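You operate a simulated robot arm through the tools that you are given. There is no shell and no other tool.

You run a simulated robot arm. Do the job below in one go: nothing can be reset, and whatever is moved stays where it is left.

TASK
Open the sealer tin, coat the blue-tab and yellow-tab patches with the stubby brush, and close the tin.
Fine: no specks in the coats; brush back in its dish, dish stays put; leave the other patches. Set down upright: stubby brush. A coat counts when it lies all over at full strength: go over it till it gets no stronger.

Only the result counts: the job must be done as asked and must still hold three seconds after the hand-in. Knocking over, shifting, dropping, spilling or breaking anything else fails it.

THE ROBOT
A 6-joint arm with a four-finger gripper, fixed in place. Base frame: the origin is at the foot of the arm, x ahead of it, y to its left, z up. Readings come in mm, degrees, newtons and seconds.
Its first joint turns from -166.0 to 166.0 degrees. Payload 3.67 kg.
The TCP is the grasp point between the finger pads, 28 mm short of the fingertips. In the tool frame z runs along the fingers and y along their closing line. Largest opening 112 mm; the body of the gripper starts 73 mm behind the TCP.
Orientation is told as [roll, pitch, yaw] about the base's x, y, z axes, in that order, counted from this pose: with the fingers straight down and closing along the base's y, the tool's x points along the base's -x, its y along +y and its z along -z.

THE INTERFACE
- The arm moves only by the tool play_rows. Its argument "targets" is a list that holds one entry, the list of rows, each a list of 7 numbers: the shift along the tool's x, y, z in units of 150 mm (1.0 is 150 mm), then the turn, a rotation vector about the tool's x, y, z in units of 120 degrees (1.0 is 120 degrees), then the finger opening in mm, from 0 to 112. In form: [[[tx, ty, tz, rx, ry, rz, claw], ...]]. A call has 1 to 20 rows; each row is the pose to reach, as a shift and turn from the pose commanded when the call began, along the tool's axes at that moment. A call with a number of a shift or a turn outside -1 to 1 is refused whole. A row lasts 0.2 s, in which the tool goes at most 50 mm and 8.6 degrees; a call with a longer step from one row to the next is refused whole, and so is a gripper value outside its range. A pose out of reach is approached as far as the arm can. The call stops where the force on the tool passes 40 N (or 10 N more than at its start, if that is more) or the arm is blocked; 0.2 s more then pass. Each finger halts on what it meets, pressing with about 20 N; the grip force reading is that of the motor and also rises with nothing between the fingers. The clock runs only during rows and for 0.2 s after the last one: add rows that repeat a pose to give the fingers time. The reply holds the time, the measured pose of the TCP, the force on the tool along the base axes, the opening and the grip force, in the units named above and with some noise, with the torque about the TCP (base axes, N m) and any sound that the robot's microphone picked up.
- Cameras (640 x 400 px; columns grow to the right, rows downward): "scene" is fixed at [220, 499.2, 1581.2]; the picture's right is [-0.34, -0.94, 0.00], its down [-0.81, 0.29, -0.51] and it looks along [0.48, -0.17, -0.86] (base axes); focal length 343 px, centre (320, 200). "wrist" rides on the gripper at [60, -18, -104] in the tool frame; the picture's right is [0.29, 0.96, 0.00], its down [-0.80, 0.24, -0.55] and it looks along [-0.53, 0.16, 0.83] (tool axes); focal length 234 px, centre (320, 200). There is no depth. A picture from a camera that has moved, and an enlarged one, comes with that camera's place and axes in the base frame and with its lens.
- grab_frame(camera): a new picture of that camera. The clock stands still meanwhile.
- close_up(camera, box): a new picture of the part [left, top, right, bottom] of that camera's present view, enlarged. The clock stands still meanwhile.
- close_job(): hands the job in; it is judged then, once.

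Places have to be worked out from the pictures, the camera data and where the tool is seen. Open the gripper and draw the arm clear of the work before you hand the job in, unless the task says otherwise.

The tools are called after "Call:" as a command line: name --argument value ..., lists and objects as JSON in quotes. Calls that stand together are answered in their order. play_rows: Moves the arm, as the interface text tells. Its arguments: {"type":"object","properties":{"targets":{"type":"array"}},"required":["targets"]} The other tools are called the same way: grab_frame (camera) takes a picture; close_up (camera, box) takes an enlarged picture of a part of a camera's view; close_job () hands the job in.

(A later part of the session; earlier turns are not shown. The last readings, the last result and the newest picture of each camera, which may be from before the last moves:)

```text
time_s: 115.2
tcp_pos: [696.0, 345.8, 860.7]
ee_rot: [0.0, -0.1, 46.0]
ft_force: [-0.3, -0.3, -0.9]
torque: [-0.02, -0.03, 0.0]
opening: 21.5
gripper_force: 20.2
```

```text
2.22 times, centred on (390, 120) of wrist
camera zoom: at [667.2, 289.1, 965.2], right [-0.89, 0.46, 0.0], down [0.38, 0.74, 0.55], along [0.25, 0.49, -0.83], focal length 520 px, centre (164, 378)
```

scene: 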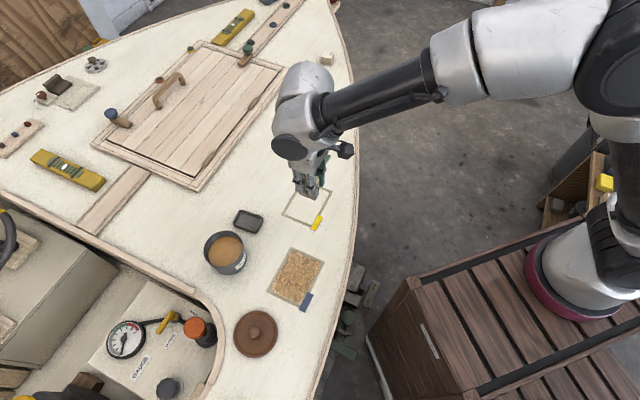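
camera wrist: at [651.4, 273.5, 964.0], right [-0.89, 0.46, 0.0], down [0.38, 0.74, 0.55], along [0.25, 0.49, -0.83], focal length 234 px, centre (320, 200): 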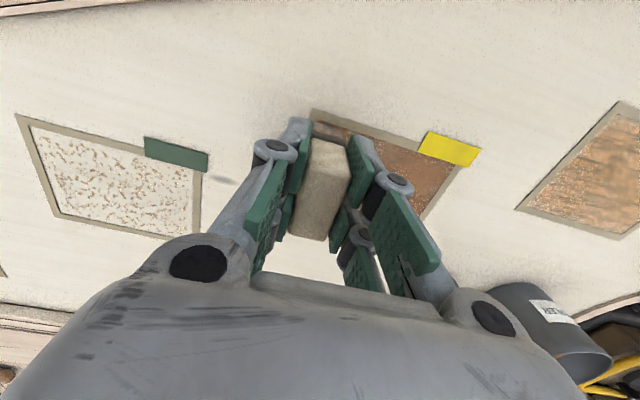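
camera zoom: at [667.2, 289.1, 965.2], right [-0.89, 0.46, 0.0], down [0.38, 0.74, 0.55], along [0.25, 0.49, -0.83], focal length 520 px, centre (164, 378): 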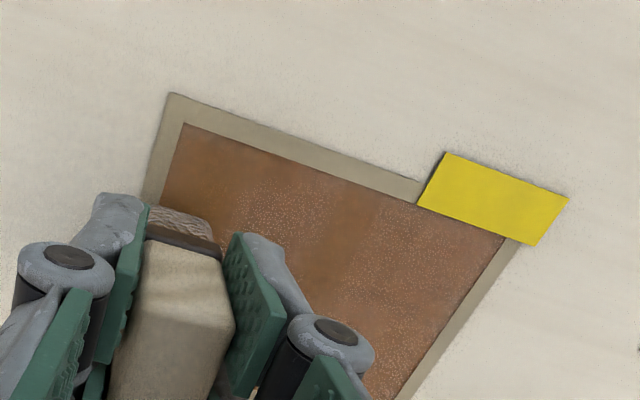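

Yellow is now evenly brown. I press 0.4 mm more and finish the second pass with lane one.

Call:
play_rows --targets '[[[0, 0, 0.003, 0, 0, 0, 10], [-0.07, 0, 0.003, 0, 0, 0, 10], [-0.143, 0, 0.003, 0, 0, 0, 10], [-0.143, 0.077, 0.003, 0, 0, 0, 10], [-0.143, 0.154, 0.003, 0, 0, 0, 10], [-0.143, 0.231, 0.003, 0, 0, 0, 10], [-0.143, 0.308, 0.003, 0, 0, 0, 10], [-0.143, 0.385, 0.003, 0, 0, 0, 10], [-0.143, 0.462, 0.003, 0, 0, 0, 10], [-0.143, 0.539, 0.003, 0, 0, 0, 10], [-0.143, 0.613, 0.003, 0, 0, 0, 10], [-0.143, 0.613, 0.003, 0, 0, 0, 10]]]'

Call:
close_up --camera "wrist" --box '[120, 0, 400, 190]'

Call:
close_up --camera "scene" --box '[265, 165, 345, 240]'

```text
time_s: 117.8
tcp_pos: [643.7, 425.2, 860.9]
ee_rot: [0.0, -0.1, 46.1]
ft_force: [1.2, 0.6, 3.2]
torque: [0.12, -0.13, -0.03]
opening: 21.9
gripper_force: 19.3
```

```text
2.11 times, centred on (260, 95) of wrist
camera zoom: at [615.5, 369.0, 964.5], right [-0.89, 0.46, 0.0], down [0.38, 0.74, 0.56], along [0.26, 0.49, -0.83], focal length 493 px, centre (446, 421)
```

zoom: 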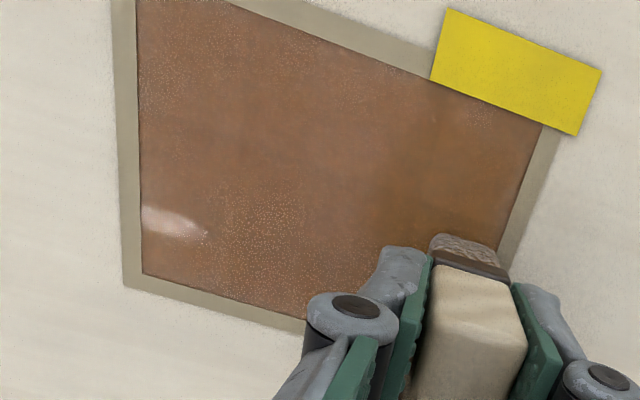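

```text
5.33 times, centred on (305, 202) of scene
camera zoom: at [220.0, 499.2, 1581.2], right [-0.34, -0.94, 0.0], down [-0.81, 0.29, -0.51], along [0.48, -0.17, -0.86], focal length 1831 px, centre (400, 187)
```

zoom: 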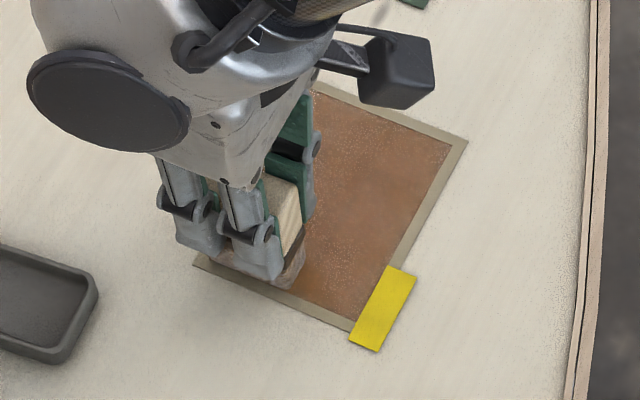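

Yellow now matches the blue patch's earlier even brown. I go over it again without re-dipping to see whether it still gets stronger.

Call:
play_rows --targets '[[[0, -0.077, 0, 0, 0, 0, 10], [0, -0.154, 0, 0, 0, 0, 10], [0, -0.231, 0, 0, 0, 0, 10], [0, -0.308, 0, 0, 0, 0, 10], [0, -0.385, 0, 0, 0, 0, 10], [0, -0.462, 0, 0, 0, 0, 10], [0, -0.539, 0, 0, 0, 0, 10], [0, -0.613, 0, 0, 0, 0, 10], [0.07, -0.613, 0, 0, 0, 0, 10], [0.143, -0.613, 0, 0, 0, 0, 10], [0.143, -0.539, 0, 0, 0, 0, 10], [0.143, -0.462, 0, 0, 0, 0, 10], [0.143, -0.385, 0, 0, 0, 0, 10], [0.143, -0.308, 0, 0, 0, 0, 10], [0.143, -0.231, 0, 0, 0, 0, 10], [0.143, -0.154, 0, 0, 0, 0, 10], [0.143, -0.077, 0, 0, 0, 0, 10], [0.143, 0, 0, 0, 0, 0, 10], [0.143, 0, 0, 0, 0, 0, 10]]]'

Call:
close_up --camera "wrist" --box '[120, 0, 400, 190]'

Call:
close_up --camera "scene" --box '[265, 165, 345, 240]'

```text
time_s: 121.8
tcp_pos: [627.0, 409.1, 859.9]
ee_rot: [-0.1, 0.0, 46.0]
ft_force: [3.5, -4.2, 20.4]
torque: [0.05, -0.21, -0.07]
opening: 21.7
gripper_force: 19.9
```

```text
2.11 times, centred on (260, 95) of wrist
camera zoom: at [599.6, 353.1, 963.8], right [-0.89, 0.46, 0.0], down [0.38, 0.74, 0.55], along [0.25, 0.49, -0.83], focal length 493 px, centre (446, 421)
```

zoom: 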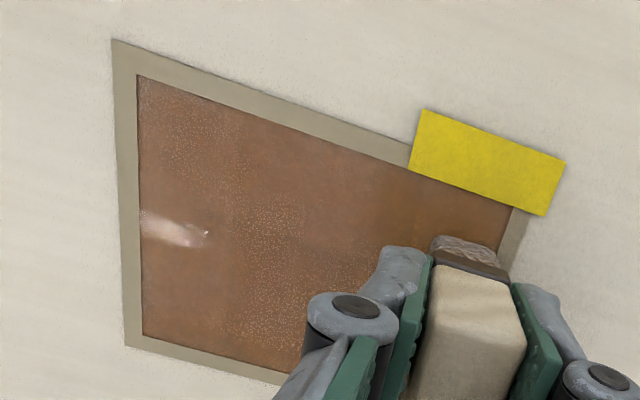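

```text
5.33 times, centred on (305, 202) of scene
camera zoom: at [220.0, 499.2, 1581.2], right [-0.34, -0.94, 0.0], down [-0.81, 0.29, -0.51], along [0.48, -0.17, -0.86], focal length 1831 px, centre (400, 187)
```

zoom: 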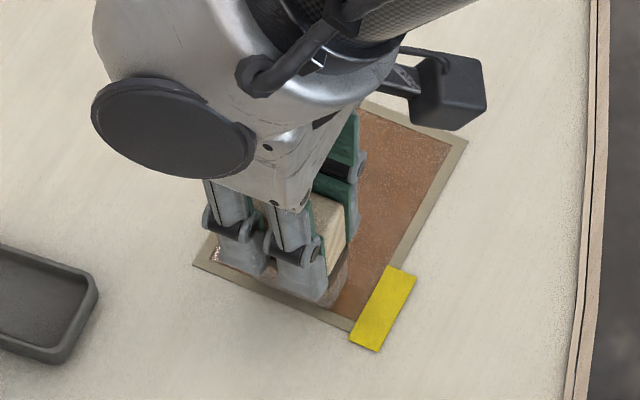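

Still even brown without streaks. I finish the third lane both ways and look again.

Call:
play_rows --targets '[[[0.07, 0, -0.002, 0, 0, 0, 10], [0.143, 0, -0.002, 0, 0, 0, 10], [0.143, -0.077, -0.002, 0, 0, 0, 10], [0.143, -0.154, -0.002, 0, 0, 0, 10], [0.143, -0.231, -0.002, 0, 0, 0, 10], [0.143, -0.308, -0.002, 0, 0, 0, 10], [0.143, -0.385, -0.002, 0, 0, 0, 10], [0.143, -0.462, -0.002, 0, 0, 0, 10], [0.143, -0.539, -0.002, 0, 0, 0, 10], [0.143, -0.613, -0.002, 0, 0, 0, 10], [0.143, -0.539, -0.002, 0, 0, 0, 10], [0.143, -0.462, -0.002, 0, 0, 0, 10], [0.143, -0.385, -0.002, 0, 0, 0, 10], [0.143, -0.308, -0.002, 0, 0, 0, 10], [0.143, -0.231, -0.002, 0, 0, 0, 10], [0.143, -0.154, -0.002, 0, 0, 0, 10], [0.143, -0.077, -0.002, 0, 0, 0, 10], [0.143, 0, -0.002, 0, 0, 0, 10], [0.143, 0, -0.06, 0, 0, 0, 10]]]'

Call:
close_up --camera "wrist" --box '[100, 0, 380, 190]'

Call:
close_up --camera "scene" --box '[265, 165, 345, 240]'

```text
time_s: 125.8
tcp_pos: [613.6, 393.3, 869.0]
ee_rot: [0.0, -0.1, 46.0]
ft_force: [0.5, -0.6, -1.0]
torque: [-0.01, 0.02, 0.01]
opening: 21.5
gripper_force: 19.7
```

```text
2.11 times, centred on (240, 95) of wrist
camera zoom: at [585.6, 337.8, 972.5], right [-0.89, 0.46, 0.0], down [0.38, 0.74, 0.55], along [0.25, 0.49, -0.83], focal length 493 px, centre (488, 421)
```

zoom: 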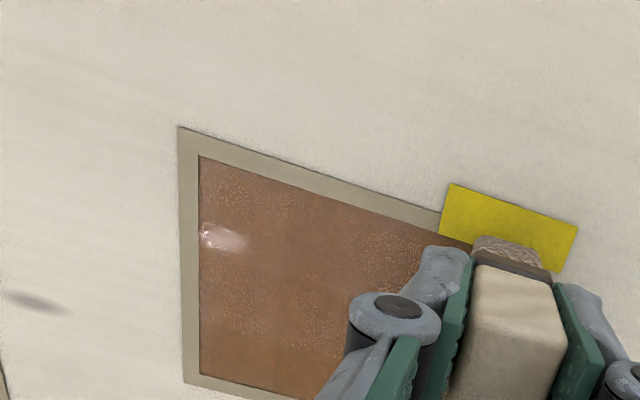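

```text
5.33 times, centred on (305, 202) of scene
camera zoom: at [220.0, 499.2, 1581.2], right [-0.34, -0.94, 0.0], down [-0.81, 0.29, -0.51], along [0.48, -0.17, -0.86], focal length 1831 px, centre (400, 187)
```

zoom: 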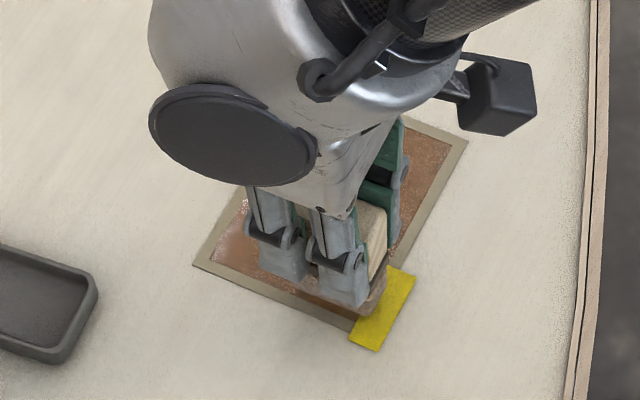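

Still even and unchanged, so brushing alone without a fresh load does not make streaks. I lift off and go back over the tin, then watch the yellow coat for a while.

Call:
play_rows --targets '[[[0, 0, -0.15, 0, 0, 0, 10], [0, 0, -0.35, 0, 0, 0, 10], [0, 0, -0.55, 0, 0, 0, 10], [-0.05, 0.1, -0.66, 0, 0, 0, 10], [-0.15, 0.22, -0.66, 0, 0, 0, 10], [-0.25, 0.36, -0.66, 0, 0, 0, 10], [-0.35, 0.5, -0.66, 0, 0, 0, 10], [-0.4, 0.6, -0.66, 0, 0, 0, 10]]]'

Call:
play_rows --targets '[[[-0.08, 0.12, 0, 0, 0, 0, 10], [-0.16, 0.24, 0, 0, 0, 0, 10], [-0.25, 0.37, 0, 0, 0, 0, 10], [-0.33, 0.49, 0, 0, 0, 0, 10], [-0.383, 0.565, 0, 0, 0, 0, 10], [-0.383, 0.565, 0, 0, 0, 0, 10]]]'

Call:
grab_frame --camera "scene"

Call:
close_up --camera "scene" --box '[265, 185, 345, 310]'

```text
time_s: 127.6
tcp_pos: [591.6, 498.3, 967.9]
ee_rot: [0.1, 0.1, 45.9]
ft_force: [0.6, -0.6, -0.4]
torque: [-0.03, 0.0, 0.01]
opening: 21.7
gripper_force: 19.0
```

```text
time_s: 129.0
tcp_pos: [571.9, 600.7, 967.7]
ee_rot: [0.0, -0.1, 46.0]
ft_force: [-0.1, 1.6, -0.3]
torque: [0.02, 0.0, 0.03]
opening: 21.5
gripper_force: 19.9
```

```text
taken
```

scene: 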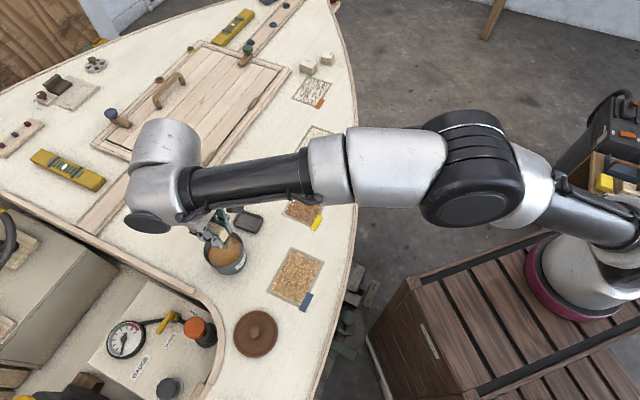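

```text
3.20 times, centred on (305, 248) of scene
camera zoom: at [220.0, 499.2, 1581.2], right [-0.34, -0.94, 0.0], down [-0.81, 0.29, -0.51], along [0.48, -0.17, -0.86], focal length 1099 px, centre (368, 48)
```

zoom: 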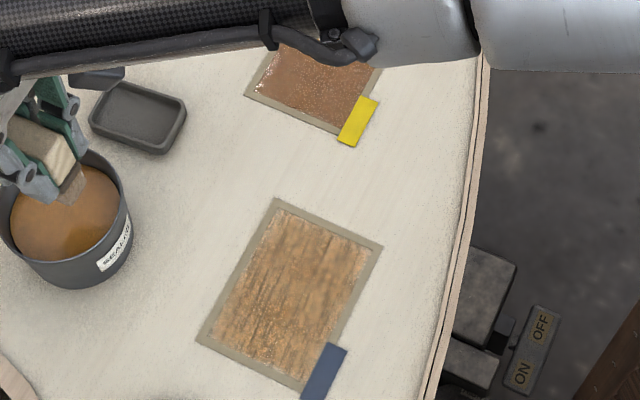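

Side by side, yellow is plain brown while blue is amber with grain-like streaks. I wait above the tin to see whether yellow changes by itself.

Call:
play_rows --targets '[[[0, 0, 0, 0, 0, 0, 10], [0, 0, 0, 0, 0, 0, 10], [0, 0, 0, 0, 0, 0, 10], [0, 0, 0, 0, 0, 0, 10], [0, 0, 0, 0, 0, 0, 10], [0, 0, 0, 0, 0, 0, 10], [0, 0, 0, 0, 0, 0, 10], [0, 0, 0, 0, 0, 0, 10], [0, 0, 0, 0, 0, 0, 10], [0, 0, 0, 0, 0, 0, 10], [0, 0, 0, 0, 0, 0, 10], [0, 0, 0, 0, 0, 0, 10], [0, 0, 0, 0, 0, 0, 10], [0, 0, 0, 0, 0, 0, 10], [0, 0, 0, 0, 0, 0, 10], [0, 0, 0, 0, 0, 0, 10], [0, 0, 0, 0, 0, 0, 10], [0, 0, 0, 0, 0, 0, 10], [0, 0, 0, 0, 0, 0, 10], [0, 0, 0, 0, 0, 0, 10]]]'

Call:
play_rows --targets '[[[0, 0, 0, 0, 0, 0, 10], [0, 0, 0, 0, 0, 0, 10], [0, 0, 0, 0, 0, 0, 10], [0, 0, 0, 0, 0, 0, 10], [0, 0, 0, 0, 0, 0, 10], [0, 0, 0, 0, 0, 0, 10], [0, 0, 0, 0, 0, 0, 10], [0, 0, 0, 0, 0, 0, 10], [0, 0, 0, 0, 0, 0, 10], [0, 0, 0, 0, 0, 0, 10], [0, 0, 0, 0, 0, 0, 10], [0, 0, 0, 0, 0, 0, 10], [0, 0, 0, 0, 0, 0, 10], [0, 0, 0, 0, 0, 0, 10], [0, 0, 0, 0, 0, 0, 10], [0, 0, 0, 0, 0, 0, 10], [0, 0, 0, 0, 0, 0, 10], [0, 0, 0, 0, 0, 0, 10], [0, 0, 0, 0, 0, 0, 10], [0, 0, 0, 0, 0, 0, 10]]]'

Call:
play_rows --targets '[[[0, 0, 0, 0, 0, 0, 10], [0, 0, 0, 0, 0, 0, 10], [0, 0, 0, 0, 0, 0, 10], [0, 0, 0, 0, 0, 0, 10], [0, 0, 0, 0, 0, 0, 10], [0, 0, 0, 0, 0, 0, 10], [0, 0, 0, 0, 0, 0, 10], [0, 0, 0, 0, 0, 0, 10], [0, 0, 0, 0, 0, 0, 10], [0, 0, 0, 0, 0, 0, 10], [0, 0, 0, 0, 0, 0, 10], [0, 0, 0, 0, 0, 0, 10], [0, 0, 0, 0, 0, 0, 10], [0, 0, 0, 0, 0, 0, 10], [0, 0, 0, 0, 0, 0, 10], [0, 0, 0, 0, 0, 0, 10], [0, 0, 0, 0, 0, 0, 10], [0, 0, 0, 0, 0, 0, 10], [0, 0, 0, 0, 0, 0, 10], [0, 0, 0, 0, 0, 0, 10]]]'

Call:
close_up --camera "scene" --box '[265, 185, 345, 310]'

Call:
close_up --camera "scene" --box '[275, 190, 335, 240]'

```text
time_s: 133.2
tcp_pos: [570.9, 599.2, 968.0]
ee_rot: [0.1, 0.0, 45.9]
ft_force: [0.8, 0.0, -0.4]
torque: [0.02, -0.03, 0.0]
opening: 21.6
gripper_force: 20.1
```

```text
time_s: 137.4
tcp_pos: [571.8, 599.8, 967.6]
ee_rot: [0.0, 0.0, 45.9]
ft_force: [0.5, 0.2, -1.1]
torque: [0.02, 0.02, 0.01]
opening: 21.6
gripper_force: 20.1
```

```text
time_s: 141.6
tcp_pos: [570.6, 599.3, 969.1]
ee_rot: [0.0, -0.2, 45.9]
ft_force: [0.5, 0.3, -1.2]
torque: [0.03, 0.05, 0.01]
opening: 21.9
gripper_force: 19.9
```

```text
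3.20 times, centred on (305, 248) of scene
camera zoom: at [220.0, 499.2, 1581.2], right [-0.34, -0.94, 0.0], down [-0.81, 0.29, -0.51], along [0.48, -0.17, -0.86], focal length 1099 px, centre (368, 48)
```

zoom: 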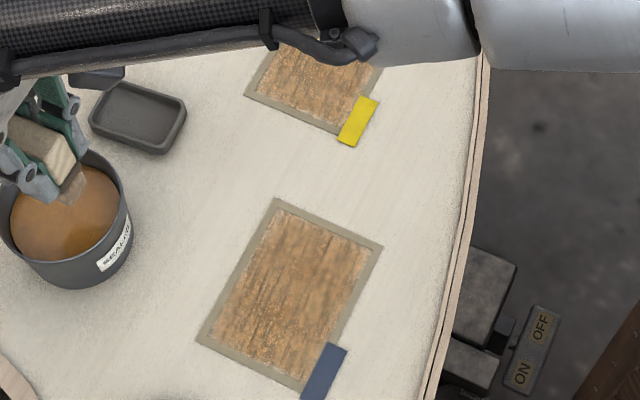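

```text
8.00 times, centred on (305, 215) of scene
camera zoom: at [220.0, 499.2, 1581.2], right [-0.34, -0.94, 0.0], down [-0.81, 0.29, -0.51], along [0.48, -0.17, -0.86], focal length 2747 px, centre (440, 80)
```

zoom: 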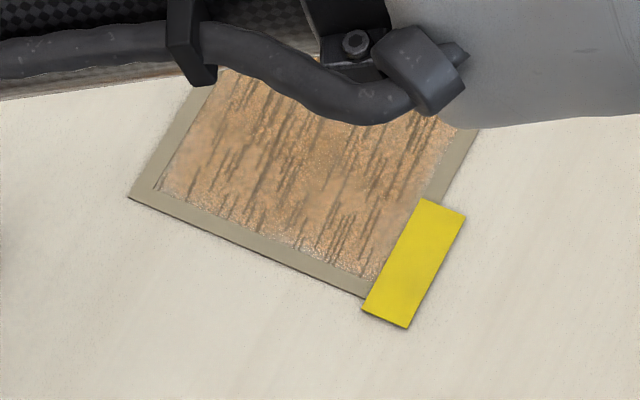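

Yellow changed by itself to the same amber, streaky look, so that is simply the coat drying. It also shows the true strength, so I compare both dried coats at the same magnification.

Call:
close_up --camera "scene" --box '[272, 250, 332, 300]'

Call:
close_up --camera "scene" --box '[280, 195, 330, 230]'

Call:
close_up --camera "scene" --box '[270, 262, 320, 297]'

```text
8.00 times, centred on (302, 275) of scene
camera zoom: at [220.0, 499.2, 1581.2], right [-0.34, -0.94, 0.0], down [-0.81, 0.29, -0.51], along [0.48, -0.17, -0.86], focal length 2747 px, centre (464, -400)
```

zoom: 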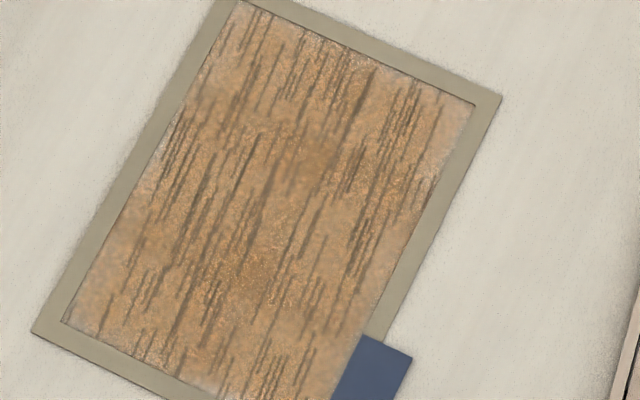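

```text
11.43 times, centred on (305, 212) of scene
camera zoom: at [220.0, 499.2, 1581.2], right [-0.34, -0.94, 0.0], down [-0.81, 0.29, -0.51], along [0.48, -0.17, -0.86], focal length 3924 px, centre (491, 57)
```

zoom: 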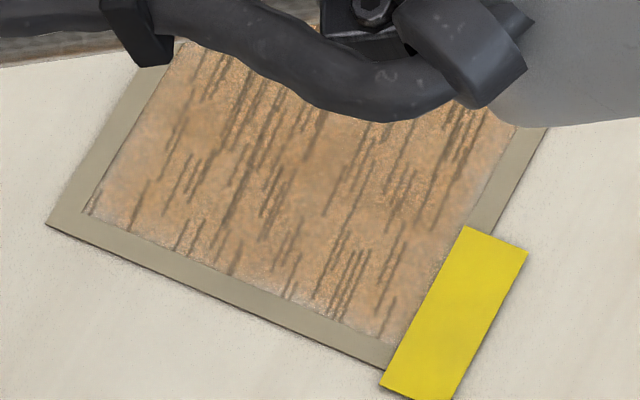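

```text
11.43 times, centred on (295, 280) of scene
camera zoom: at [220.0, 499.2, 1581.2], right [-0.34, -0.94, 0.0], down [-0.81, 0.29, -0.51], along [0.48, -0.17, -0.86], focal length 3924 px, centre (606, -709)
```

zoom: 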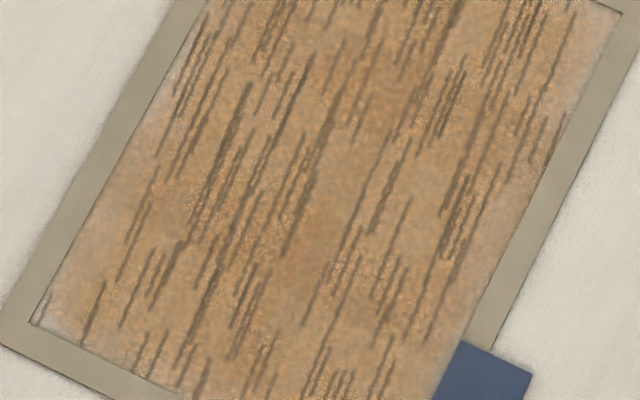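

Blue, which had a second load, looks a bit stronger than yellow, so the coats still build up. I dip again and give blue another loaded pass, then compare.

Call:
play_rows --targets '[[[0, 0, 0.1, 0, 0, 0, 10], [0, 0, 0.2, 0, 0, 0, 10], [0, 0, 0.3, 0, 0, 0, 10], [0, 0, 0.35, 0, 0, 0, 10], [0, 0, 0.373, 0, 0, 0, 10], [0, 0, 0.38, 0, 0, 0, 10], [0, 0, 0.38, 0, 0, 0, 10]]]'

Call:
play_rows --targets '[[[0, 0, 0.0067, 0, 0, 0, 10], [0, 0, 0.01, 0, 0, 0, 10], [0, 0, 0.01, 0, 0, 0, 10]]]'

```text
time_s: 143.2
tcp_pos: [570.8, 598.5, 909.8]
ee_rot: [0.1, -0.1, 45.8]
ft_force: [-0.8, 0.1, -0.9]
torque: [-0.05, 0.0, -0.01]
opening: 21.7
gripper_force: 20.1
```

```text
time_s: 144.0
tcp_pos: [571.1, 600.7, 911.2]
ee_rot: [0.0, -0.1, 46.1]
ft_force: [0.9, -0.8, 12.1]
torque: [-0.11, -0.01, -0.03]
opening: 21.8
gripper_force: 20.5
```

Loaded again at 12 N. I lift, pause over the tin, and return to the blue patch at its tin-side end.

Call:
play_rows --targets '[[[0, 0, 0, 0, 0, 0, 10], [0, 0, -0.03, 0, 0, 0, 10], [0, 0, -0.12, 0, 0, 0, 10], [0, 0, -0.25, 0, 0, 0, 10], [0, 0, -0.4, 0, 0, 0, 10], [0, 0, -0.4, 0, 0, 0, 10], [0, 0, -0.4, 0, 0, 0, 10], [0, 0, -0.4, 0, 0, 0, 10], [0.12, 0.016, -0.4, 0, 0, 0.002, 10], [0.26, 0.035, -0.4, 0, 0, 0.004, 10], [0.4, 0.054, -0.4, 0, 0, 0.006, 10], [0.54, 0.073, -0.4, 0, 0, 0.008, 10], [0.68, 0.092, -0.38, 0, 0, 0.0083, 10], [0.8, 0.109, -0.3, 0, 0, 0.0083, 10], [0.904, 0.123, -0.15, 0, 0, 0.0083, 10], [0.904, 0.123, 0.05, 0, 0, 0.0083, 10], [0.904, 0.123, 0.2, 0, 0, 0.0083, 10], [0.904, 0.123, 0.28, 0, 0, 0.0083, 10], [0.904, 0.123, 0.295, 0, 0, 0.0083, 10], [0.904, 0.123, 0.295, 0, 0, 0.0083, 10]]]'

Call:
play_rows --targets '[[[0, 0, 0.007, 0, 0, 0, 10], [0, 0, 0.014, 0, 0, 0, 10], [0, 0, 0.014, 0, 0, 0, 10]]]'

```text
time_s: 148.2
tcp_pos: [462.1, 514.7, 864.7]
ee_rot: [-0.1, 0.0, 44.9]
ft_force: [0.4, 0.9, -0.9]
torque: [0.03, -0.03, 0.02]
opening: 21.7
gripper_force: 20.1
```

```text
time_s: 149.0
tcp_pos: [463.1, 515.3, 864.0]
ee_rot: [0.0, 0.0, 44.9]
ft_force: [-0.1, -0.2, -0.9]
torque: [-0.01, 0.01, -0.05]
opening: 21.8
gripper_force: 19.9
```

Call:
play_rows --targets '[[[0, 0, 0.006, 0, 0, 0, 10], [0, 0, 0.012, 0, 0, 0, 10], [0, 0, 0.012, 0, 0, 0, 10]]]'

```text
time_s: 149.8
tcp_pos: [461.8, 515.4, 861.5]
ee_rot: [0.1, 0.0, 44.9]
ft_force: [-0.5, -0.4, -0.6]
torque: [0.01, 0.03, -0.02]
opening: 21.8
gripper_force: 20.0
```

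Call:
play_rows --targets '[[[0, 0, 0.006, 0, 0, 0, 10], [0, 0, 0.01, 0, 0, 0, 10], [0, 0, 0.01, 0, 0, 0, 10]]]'

```text
time_s: 150.6
tcp_pos: [462.2, 515.1, 860.8]
ee_rot: [0.0, 0.0, 45.0]
ft_force: [1.0, 0.8, 5.0]
torque: [0.09, -0.02, 0.02]
opening: 21.7
gripper_force: 19.7
```

Contact at 5 N. I stroke lane one out and lane two back.

Call:
play_rows --targets '[[[0, 0.007, 0, 0, 0, 0, 10], [0, -0.077, 0, 0, 0, 0, 10], [0, -0.154, 0, 0, 0, 0, 10], [0, -0.231, 0, 0, 0, 0, 10], [0, -0.308, 0, 0, 0, 0, 10], [0, -0.385, 0, 0, 0, 0, 10], [0, -0.462, 0, 0, 0, 0, 10], [0, -0.539, 0, 0, 0, 0, 10], [0, -0.617, 0, 0, 0, 0, 10], [0.07, -0.617, 0, 0, 0, 0, 10], [0.143, -0.617, 0, 0, 0, 0, 10], [0.143, -0.539, 0, 0, 0, 0, 10], [0.143, -0.462, 0, 0, 0, 0, 10], [0.143, -0.385, 0, 0, 0, 0, 10], [0.143, -0.308, 0, 0, 0, 0, 10], [0.143, -0.231, 0, 0, 0, 0, 10], [0.143, -0.154, 0, 0, 0, 0, 10], [0.143, -0.077, 0, 0, 0, 0, 10], [0.143, 0.007, 0, 0, 0, 0, 10], [0.143, 0.007, 0, 0, 0, 0, 10]]]'

Call:
grab_frame --camera "wrist"

Call:
close_up --camera "wrist" --box '[100, 0, 400, 190]'

```text
time_s: 154.8
tcp_pos: [447.0, 500.8, 860.8]
ee_rot: [-0.1, 0.0, 45.0]
ft_force: [1.8, -1.3, 4.8]
torque: [-0.04, -0.04, -0.03]
opening: 21.9
gripper_force: 19.8
```

```text
taken
camera wrist: at [417.7, 445.1, 964.4], right [-0.88, 0.47, 0.0], down [0.39, 0.73, 0.55], along [0.26, 0.49, -0.83], focal length 234 px, centre (320, 200)
```

wrist: 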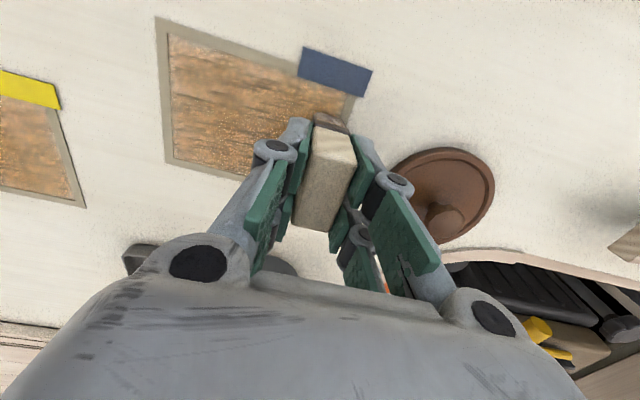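

```text
2.11 times, centred on (250, 95) of wrist
camera zoom: at [417.7, 445.1, 964.4], right [-0.88, 0.47, 0.0], down [0.39, 0.73, 0.55], along [0.26, 0.49, -0.83], focal length 493 px, centre (467, 421)
```

zoom: 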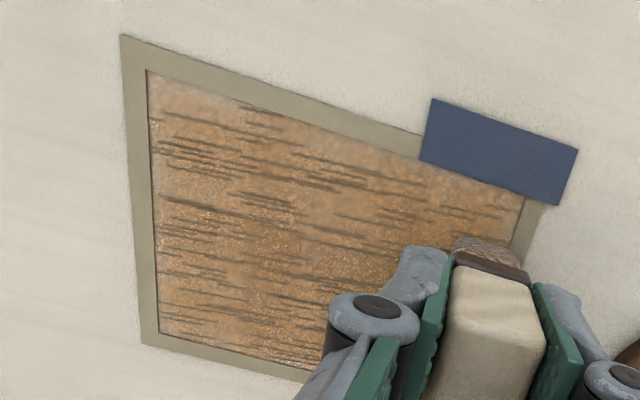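

The handle looks slightly turned in the fingers now. I zoom in to check it.

Call:
close_up --camera "wrist" --box '[230, 60, 410, 240]'

Call:
close_up --camera "wrist" --box '[270, 90, 370, 170]'

Call:
close_up --camera "scene" --box '[255, 235, 345, 320]'

```text
2.22 times, centred on (320, 150) of wrist
camera zoom: at [417.7, 445.1, 964.4], right [-0.88, 0.47, 0.0], down [0.39, 0.73, 0.55], along [0.26, 0.49, -0.83], focal length 520 px, centre (320, 311)
```

zoom: 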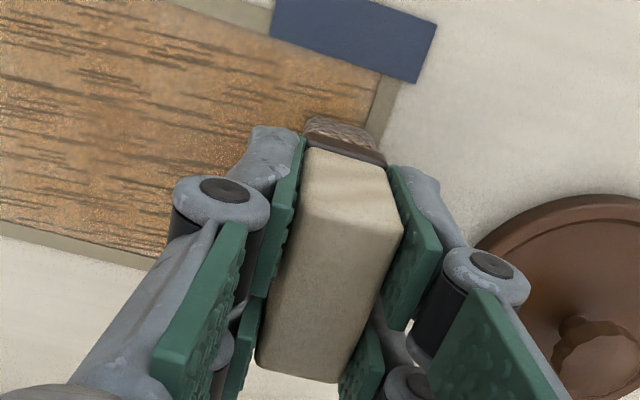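

```text
5.00 times, centred on (320, 130) of wrist
camera zoom: at [417.7, 445.1, 964.4], right [-0.88, 0.47, 0.0], down [0.39, 0.73, 0.55], along [0.26, 0.49, -0.83], focal length 1171 px, centre (320, 550)
```

zoom: 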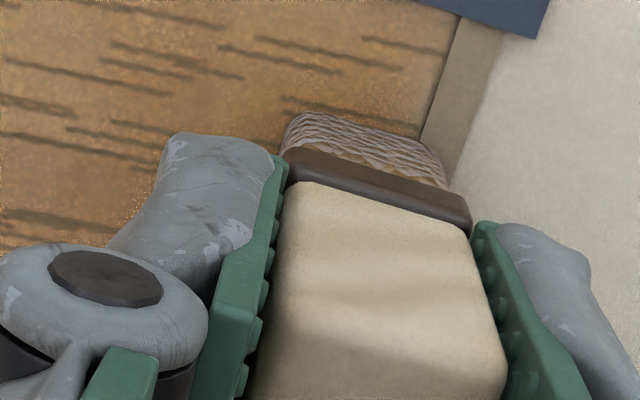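

```text
4.71 times, centred on (300, 278) of scene
camera zoom: at [220.0, 499.2, 1581.2], right [-0.34, -0.94, 0.0], down [-0.81, 0.29, -0.51], along [0.48, -0.17, -0.86], focal length 1616 px, centre (414, -165)
```

zoom: 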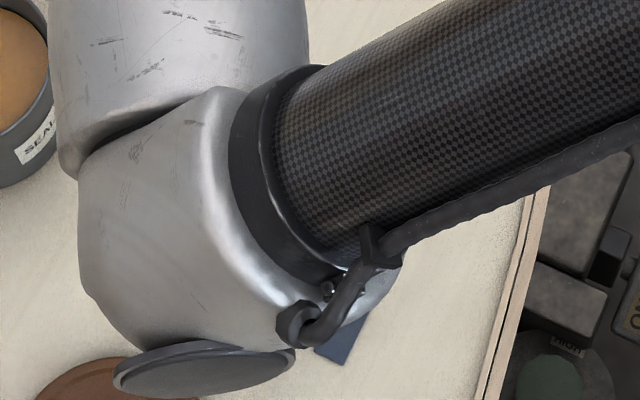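

The brush has slid about 6 mm sideways in the grip from side shifts made under pressure, but it still stands straight. From now on I lift between lanes and allow for the offset; next is the third lane.

Call:
play_rows --targets '[[[0, 0, -0.04, 0, 0, 0, 10], [0.05, 0, -0.04, 0, 0, 0, 10], [0.1, 0, -0.04, 0, 0, 0, 10], [0.1, 0, -0.02, 0, 0, 0, 10], [0.1, 0, 0, 0, 0, 0, 10], [0.1, 0, 0, 0, 0, 0, 10], [0.1, -0.077, 0, 0, 0, 0, 10], [0.1, -0.154, 0, 0, 0, 0, 10], [0.1, -0.231, 0, 0, 0, 0, 10], [0.1, -0.308, 0, 0, 0, 0, 10], [0.1, -0.385, 0, 0, 0, 0, 10], [0.1, -0.462, 0, 0, 0, 0, 10], [0.1, -0.539, 0, 0, 0, 0, 10], [0.1, -0.617, 0, 0, 0, 0, 10], [0.1, -0.617, 0, 0, 0, 0, 10]]]'

Call:
close_up --camera "scene" --box '[255, 235, 345, 320]'

Call:
close_up --camera "wrist" --box '[280, 60, 480, 200]'

```text
time_s: 158.0
tcp_pos: [500.6, 424.4, 860.3]
ee_rot: [0.0, -0.2, 45.0]
ft_force: [-5.3, 6.3, 26.4]
torque: [0.19, 0.23, -0.03]
opening: 22.0
gripper_force: 20.0
```

```text
4.71 times, centred on (300, 278) of scene
camera zoom: at [220.0, 499.2, 1581.2], right [-0.34, -0.94, 0.0], down [-0.81, 0.29, -0.51], along [0.48, -0.17, -0.86], focal length 1616 px, centre (414, -165)
```

zoom: 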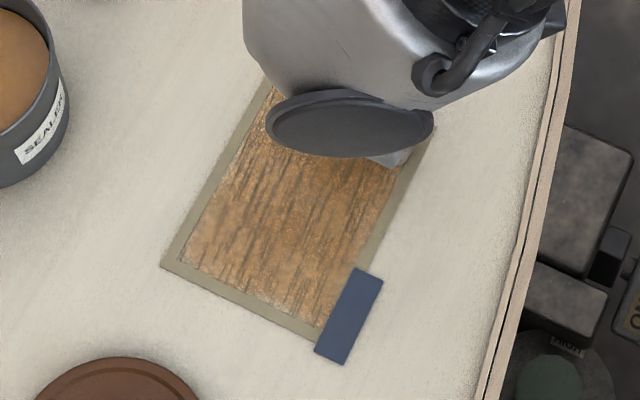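

```text
2.86 times, centred on (380, 130) of wrist
camera zoom: at [471.3, 368.8, 964.2], right [-0.88, 0.47, 0.0], down [0.39, 0.73, 0.56], along [0.26, 0.49, -0.83], focal length 669 px, centre (149, 400)
```

zoom: 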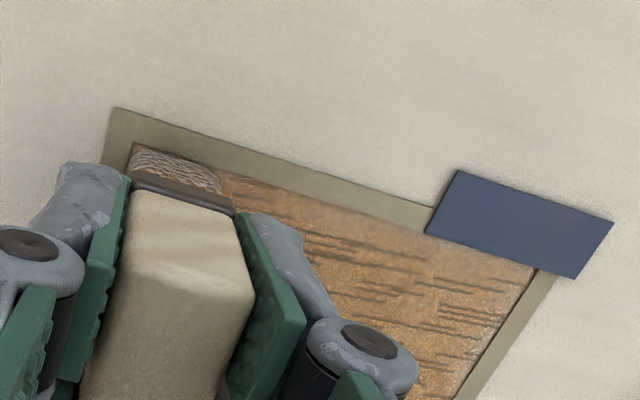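

The colour seems a little fuller. I keep going with this load: back along this lane, then a lifted shift to the middle lane.

Call:
play_rows --targets '[[[0, 0.077, -0.003, 0, 0, 0, 10], [0, 0.154, -0.003, 0, 0, 0, 10], [0, 0.231, -0.003, 0, 0, 0, 10], [0, 0.308, -0.003, 0, 0, 0, 10], [0, 0.385, -0.003, 0, 0, 0, 10], [0, 0.462, -0.003, 0, 0, 0, 10], [0, 0.539, -0.003, 0, 0, 0, 10], [0, 0.613, -0.003, 0, 0, 0, 10], [0, 0.613, -0.04, 0, 0, 0, 10], [-0.143, 0.613, -0.04, 0, 0, 0, 10], [-0.143, 0.613, -0.003, 0, 0, 0, 10], [-0.143, 0.539, -0.003, 0, 0, 0, 10], [-0.143, 0.462, -0.003, 0, 0, 0, 10], [-0.143, 0.385, -0.003, 0, 0, 0, 10], [-0.143, 0.308, -0.003, 0, 0, 0, 10], [-0.143, 0.231, -0.003, 0, 0, 0, 10], [-0.143, 0.154, -0.003, 0, 0, 0, 10], [-0.143, 0.077, -0.003, 0, 0, 0, 10], [-0.143, 0, -0.003, 0, 0, 0, 10]]]'

Call:
play_rows --targets '[[[0, 0, -0.037, 0, 0, 0, 10], [-0.143, 0, -0.037, 0, 0, 0, 10], [-0.143, 0, 0, 0, 0, 0, 10], [-0.143, 0.077, 0, 0, 0, 0, 10], [-0.143, 0.154, 0, 0, 0, 0, 10], [-0.143, 0.231, 0, 0, 0, 0, 10], [-0.143, 0.308, 0, 0, 0, 0, 10], [-0.143, 0.385, 0, 0, 0, 0, 10], [-0.143, 0.462, 0, 0, 0, 0, 10], [-0.143, 0.539, 0, 0, 0, 0, 10], [-0.143, 0.613, 0, 0, 0, 0, 10], [-0.143, 0.613, 0, 0, 0, 0, 10]]]'

Call:
close_up --camera "wrist" --box '[100, 0, 400, 190]'

```text
time_s: 162.0
tcp_pos: [516.8, 439.0, 860.0]
ee_rot: [0.0, 0.1, 44.8]
ft_force: [-0.5, 0.3, 1.7]
torque: [0.07, -0.01, -0.02]
opening: 21.9
gripper_force: 20.1
```

```text
time_s: 164.6
tcp_pos: [466.8, 520.2, 860.6]
ee_rot: [0.0, 0.0, 44.8]
ft_force: [3.2, -2.6, 7.3]
torque: [-0.1, -0.18, -0.01]
opening: 21.8
gripper_force: 19.9
```

```text
2.11 times, centred on (250, 95) of wrist
camera zoom: at [437.6, 465.0, 964.3], right [-0.88, 0.47, 0.0], down [0.39, 0.73, 0.55], along [0.26, 0.49, -0.83], focal length 493 px, centre (467, 421)
```

zoom: 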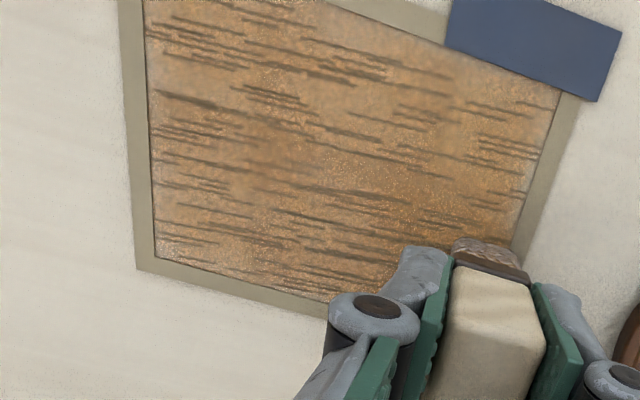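

I lift and go back over the tin to compare with the earlier pictures from the same viewpoint.

Call:
play_rows --targets '[[[0, 0, -0.05, 0, 0, 0, 10], [0, 0, -0.2, 0, 0, 0, 10], [0, 0, -0.4, 0, 0, 0, 10], [0, 0, -0.6, 0, 0, 0, 10], [-0.1, -0.01, -0.72, 0, 0, 0, 10], [-0.25, -0.03, -0.72, 0, 0, 0, 10], [-0.4, -0.05, -0.72, 0, 0, 0, 10], [-0.55, -0.07, -0.72, 0, 0, 0, 10], [-0.7, -0.09, -0.72, 0, 0, 0, 10], [-0.82, -0.1, -0.72, 0, 0, 0, 10], [-0.897, -0.119, -0.72, 0, 0, 0, 10], [-0.897, -0.119, -0.72, 0, 0, 0, 10]]]'

Call:
close_up --camera "scene" --box '[270, 262, 320, 297]'

Call:
close_up --camera "scene" --box '[265, 240, 335, 315]'

Call:
close_up --camera "scene" --box '[265, 185, 345, 310]'

Call:
close_up --camera "scene" --box '[215, 210, 265, 255]'

```text
time_s: 167.2
tcp_pos: [575.6, 601.2, 968.3]
ee_rot: [0.0, 0.1, 44.9]
ft_force: [0.4, 0.0, -0.7]
torque: [0.01, 0.02, 0.0]
opening: 21.9
gripper_force: 20.0
```

```text
11.43 times, centred on (295, 280) of scene
camera zoom: at [220.0, 499.2, 1581.2], right [-0.34, -0.94, 0.0], down [-0.81, 0.29, -0.51], along [0.48, -0.17, -0.86], focal length 3924 px, centre (606, -709)
```

zoom: 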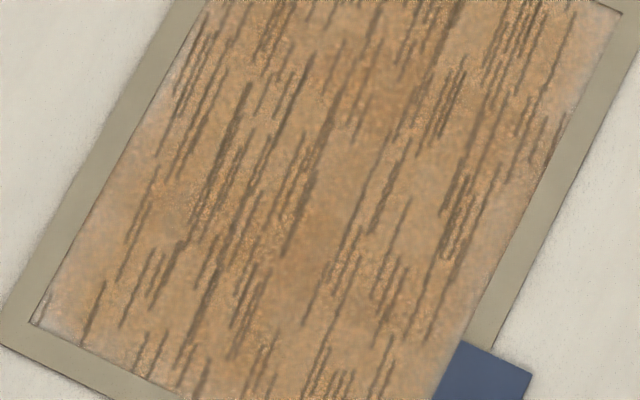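

```text
5.33 times, centred on (300, 278) of scene
camera zoom: at [220.0, 499.2, 1581.2], right [-0.34, -0.94, 0.0], down [-0.81, 0.29, -0.51], along [0.48, -0.17, -0.86], focal length 1831 px, centre (427, -213)
```

zoom: 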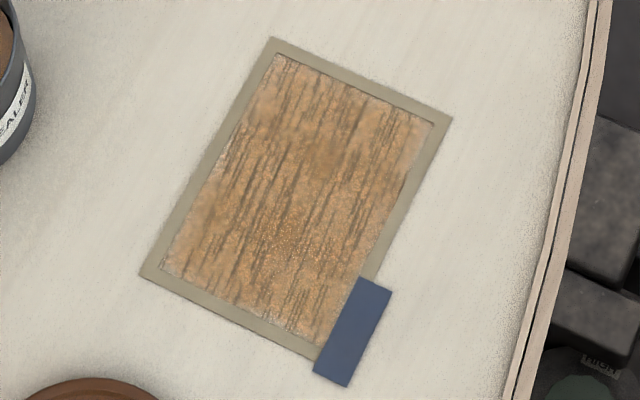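

```text
3.20 times, centred on (305, 248) of scene
camera zoom: at [220.0, 499.2, 1581.2], right [-0.34, -0.94, 0.0], down [-0.81, 0.29, -0.51], along [0.48, -0.17, -0.86], focal length 1099 px, centre (368, 48)
```

zoom: 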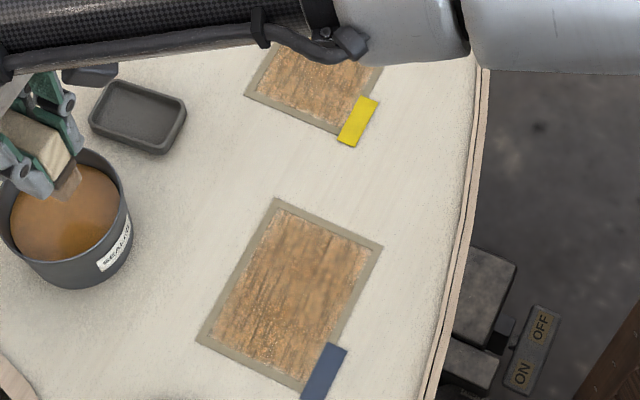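

```text
8.89 times, centred on (240, 232) of scene
camera zoom: at [220.0, 499.2, 1581.2], right [-0.34, -0.94, 0.0], down [-0.81, 0.29, -0.51], along [0.48, -0.17, -0.86], focal length 3052 px, centre (1031, -89)
```

zoom: 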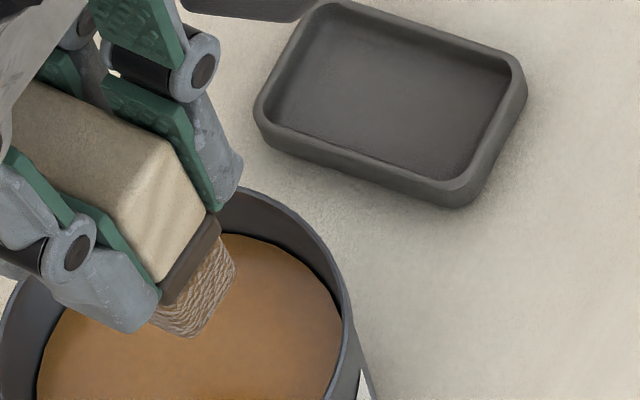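

The blue patch is pixel-for-pixel unchanged after two more freshly loaded passes, so it gets no stronger and is at full strength. I dip once more and give yellow a further loaded pass to make sure it is saturated as well.

Call:
play_rows --targets '[[[0.02, 0.02, 0.1, 0, 0, 0, 10], [0.02, 0.02, 0.2, 0, 0, 0, 10], [0.02, 0.02, 0.3, 0, 0, 0, 10], [0.02, 0.02, 0.35, 0, 0, 0, 10], [0.02, 0.02, 0.373, 0, 0, 0, 10], [0.02, 0.02, 0.378, 0, 0, 0, 10], [0.02, 0.02, 0.378, 0, 0, 0, 10]]]'

Call:
play_rows --targets '[[[0, 0, 0.0067, 0, 0, 0, 10], [0, 0, 0.01, 0, 0, 0, 10], [0, 0, 0.01, 0, 0, 0, 10]]]'

```text
time_s: 168.8
tcp_pos: [570.7, 601.5, 911.4]
ee_rot: [0.1, 0.0, 44.8]
ft_force: [-0.3, -0.4, -1.4]
torque: [0.04, -0.01, 0.02]
opening: 21.9
gripper_force: 19.6
```

```text
time_s: 169.6
tcp_pos: [571.3, 603.2, 911.2]
ee_rot: [0.1, 0.1, 45.0]
ft_force: [0.2, 0.1, -0.8]
torque: [0.03, -0.01, 0.01]
opening: 21.7
gripper_force: 19.6
```

Call:
play_rows --targets '[[[0, 0, 0.0067, 0, 0, 0, 10], [0, 0, 0.01, 0, 0, 0, 10], [0, 0, 0.01, 0, 0, 0, 10]]]'

Call:
grab_frame --camera "wrist"

```text
time_s: 170.4
tcp_pos: [570.5, 602.9, 910.6]
ee_rot: [0.0, -0.1, 45.0]
ft_force: [1.0, -0.8, 18.0]
torque: [-0.22, 0.08, 0.01]
opening: 21.3
gripper_force: 20.0
```

```text
taken
camera wrist: at [541.1, 547.3, 1014.2], right [-0.88, 0.47, 0.0], down [0.39, 0.73, 0.56], along [0.26, 0.49, -0.83], focal length 234 px, centre (320, 200)
```

wrist: 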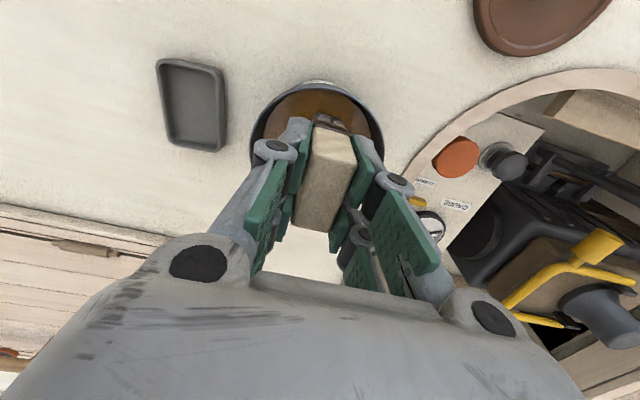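

Loaded (18 N touch). I lift, pause, and carry it to the yellow patch's tin-side lane end.

Call:
play_rows --targets '[[[0, 0, 0, 0, 0, 0, 10], [0, 0, -0.03, 0, 0, 0, 10], [0, 0, -0.12, 0, 0, 0, 10], [0, 0, -0.25, 0, 0, 0, 10], [0, 0, -0.4, 0, 0, 0, 10], [0, 0, -0.4, 0, 0, 0, 10], [0, 0, -0.4, 0, 0, 0, 10], [0, 0, -0.4, 0, 0, 0, 10], [0.045, -0.118, -0.4, 0, 0, -0.002, 10], [0.09, -0.235, -0.4, 0, 0, -0.004, 10], [0.135, -0.353, -0.4, 0, 0, -0.006, 10], [0.18, -0.47, -0.4, 0, 0, -0.008, 10], [0.226, -0.588, -0.4, 0, 0, -0.0083, 10]]]'

Call:
play_rows --targets '[[[0.05, -0.12, 0, 0, 0, 0, 10], [0.1, -0.24, 0, 0, 0, 0, 10], [0.15, -0.36, 0, 0, 0, 0, 10], [0.2, -0.48, 0.05, 0, 0, 0, 10], [0.237, -0.584, 0.15, 0, 0, 0, 10], [0.237, -0.584, 0.3, 0, 0, 0, 10], [0.237, -0.584, 0.45, 0, 0, 0, 10], [0.237, -0.584, 0.58, 0, 0, 0, 10], [0.237, -0.584, 0.65, 0, 0, 0, 10], [0.237, -0.584, 0.68, 0, 0, 0, 10], [0.237, -0.584, 0.68, 0, 0, 0, 10]]]'

Call:
close_up --camera "wrist" --box '[120, 0, 400, 190]'

```text
time_s: 173.2
tcp_pos: [607.9, 515.0, 966.4]
ee_rot: [0.0, 0.1, 46.0]
ft_force: [-0.4, -0.6, -0.2]
torque: [-0.02, -0.01, 0.0]
opening: 21.7
gripper_force: 20.1
```

```text
time_s: 175.6
tcp_pos: [648.2, 429.8, 867.9]
ee_rot: [0.0, 0.1, 45.8]
ft_force: [0.3, -0.3, -1.0]
torque: [-0.01, 0.0, 0.03]
opening: 21.7
gripper_force: 19.7
```

```text
2.11 times, centred on (260, 95) of wrist
camera zoom: at [619.1, 374.4, 971.8], right [-0.89, 0.46, 0.0], down [0.38, 0.74, 0.55], along [0.25, 0.49, -0.83], focal length 493 px, centre (446, 421)
```

zoom: 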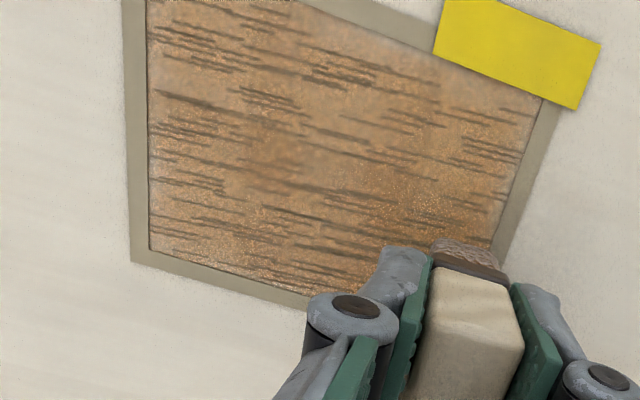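

From the same distance yellow looks the same as blue. I still make the extra pass and touch down first.

Call:
play_rows --targets '[[[0, 0, 0.013, 0, 0, 0, 10], [0, 0, 0.027, 0, 0, 0, 10], [0, 0, 0.035, 0, 0, 0, 10], [0, 0, 0.04, 0, 0, 0, 10], [0, 0, 0.04, 0, 0, 0, 10]]]'

Call:
play_rows --targets '[[[0, 0, 0.005, 0, 0, 0, 10], [0, 0, 0.008, 0, 0, 0, 10], [0, 0, 0.008, 0, 0, 0, 10]]]'

```text
time_s: 176.8
tcp_pos: [647.6, 430.0, 860.9]
ee_rot: [0.0, 0.0, 45.9]
ft_force: [0.1, 0.3, -0.5]
torque: [0.0, -0.01, -0.03]
opening: 21.9
gripper_force: 20.4
```

```text
time_s: 177.6
tcp_pos: [647.7, 429.5, 860.5]
ee_rot: [0.0, -0.1, 45.8]
ft_force: [2.0, -2.5, 10.8]
torque: [0.05, -0.24, -0.03]
opening: 21.7
gripper_force: 19.9
```

Contact at 11 N. I ease 0.5 mm and run lanes one and two, lifting between them.

Call:
play_rows --targets '[[[0, 0.007, -0.003, 0, 0, 0, 10], [0, -0.077, -0.003, 0, 0, 0, 10], [0, -0.154, -0.003, 0, 0, 0, 10], [0, -0.231, -0.003, 0, 0, 0, 10], [0, -0.308, -0.003, 0, 0, 0, 10], [0, -0.385, -0.003, 0, 0, 0, 10], [0, -0.462, -0.003, 0, 0, 0, 10], [0, -0.539, -0.003, 0, 0, 0, 10], [0, -0.617, -0.003, 0, 0, 0, 10], [0, -0.617, -0.043, 0, 0, 0, 10], [0.143, -0.617, -0.043, 0, 0, 0, 10], [0.143, -0.617, -0.003, 0, 0, 0, 10], [0.143, -0.539, -0.003, 0, 0, 0, 10], [0.143, -0.462, -0.003, 0, 0, 0, 10], [0.143, -0.385, -0.003, 0, 0, 0, 10], [0.143, -0.308, -0.003, 0, 0, 0, 10], [0.143, -0.231, -0.003, 0, 0, 0, 10], [0.143, -0.154, -0.003, 0, 0, 0, 10], [0.143, -0.077, -0.003, 0, 0, 0, 10], [0.143, 0.007, -0.003, 0, 0, 0, 10]]]'

Call:
play_rows --targets '[[[0, 0, -0.04, 0, 0, 0, 10], [0.143, 0, -0.04, 0, 0, 0, 10], [0.143, 0, 0, 0, 0, 0, 10], [0.143, -0.077, 0, 0, 0, 0, 10], [0.143, -0.154, 0, 0, 0, 0, 10], [0.143, -0.231, 0, 0, 0, 0, 10], [0.143, -0.308, 0, 0, 0, 0, 10], [0.143, -0.385, 0, 0, 0, 0, 10], [0.143, -0.462, 0, 0, 0, 0, 10], [0.143, -0.539, 0, 0, 0, 0, 10], [0.143, -0.617, 0, 0, 0, 0, 10], [0.143, -0.617, 0, 0, 0, 0, 10]]]'

Call:
close_up --camera "scene" --box '[265, 165, 345, 240]'

Call:
close_up --camera "wrist" --box '[230, 30, 480, 200]'

```text
time_s: 181.8
tcp_pos: [631.9, 415.3, 858.9]
ee_rot: [0.0, 0.0, 46.0]
ft_force: [1.7, -1.7, 6.7]
torque: [-0.11, -0.06, -0.01]
opening: 21.8
gripper_force: 19.7
```

```text
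time_s: 184.4
tcp_pos: [683.9, 334.8, 861.2]
ee_rot: [0.0, 0.0, 46.0]
ft_force: [0.4, -0.1, -1.1]
torque: [0.01, 0.03, 0.02]
opening: 21.6
gripper_force: 19.7
```

```text
5.33 times, centred on (305, 202) of scene
camera zoom: at [220.0, 499.2, 1581.2], right [-0.34, -0.94, 0.0], down [-0.81, 0.29, -0.51], along [0.48, -0.17, -0.86], focal length 1831 px, centre (400, 187)
```

zoom: 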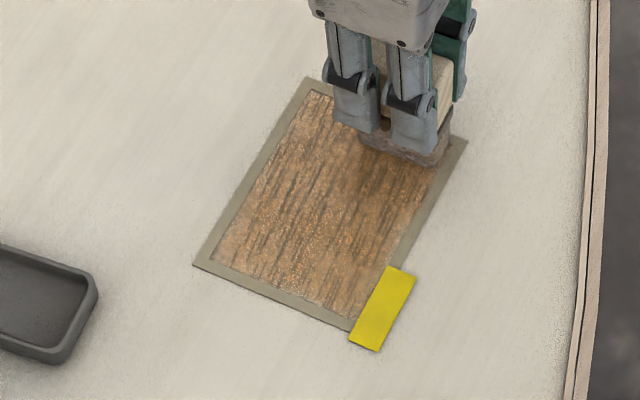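

```text
2.35 times, centred on (355, 115) of wrist
camera zoom: at [655.8, 279.0, 964.2], right [-0.89, 0.46, 0.0], down [0.38, 0.74, 0.55], along [0.25, 0.49, -0.83], focal length 551 px, centre (238, 400)
```

zoom: 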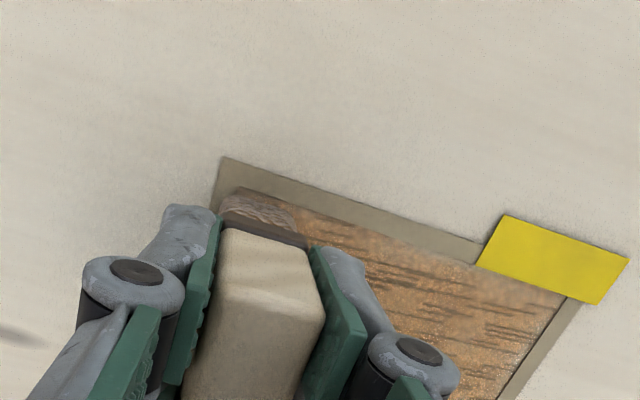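

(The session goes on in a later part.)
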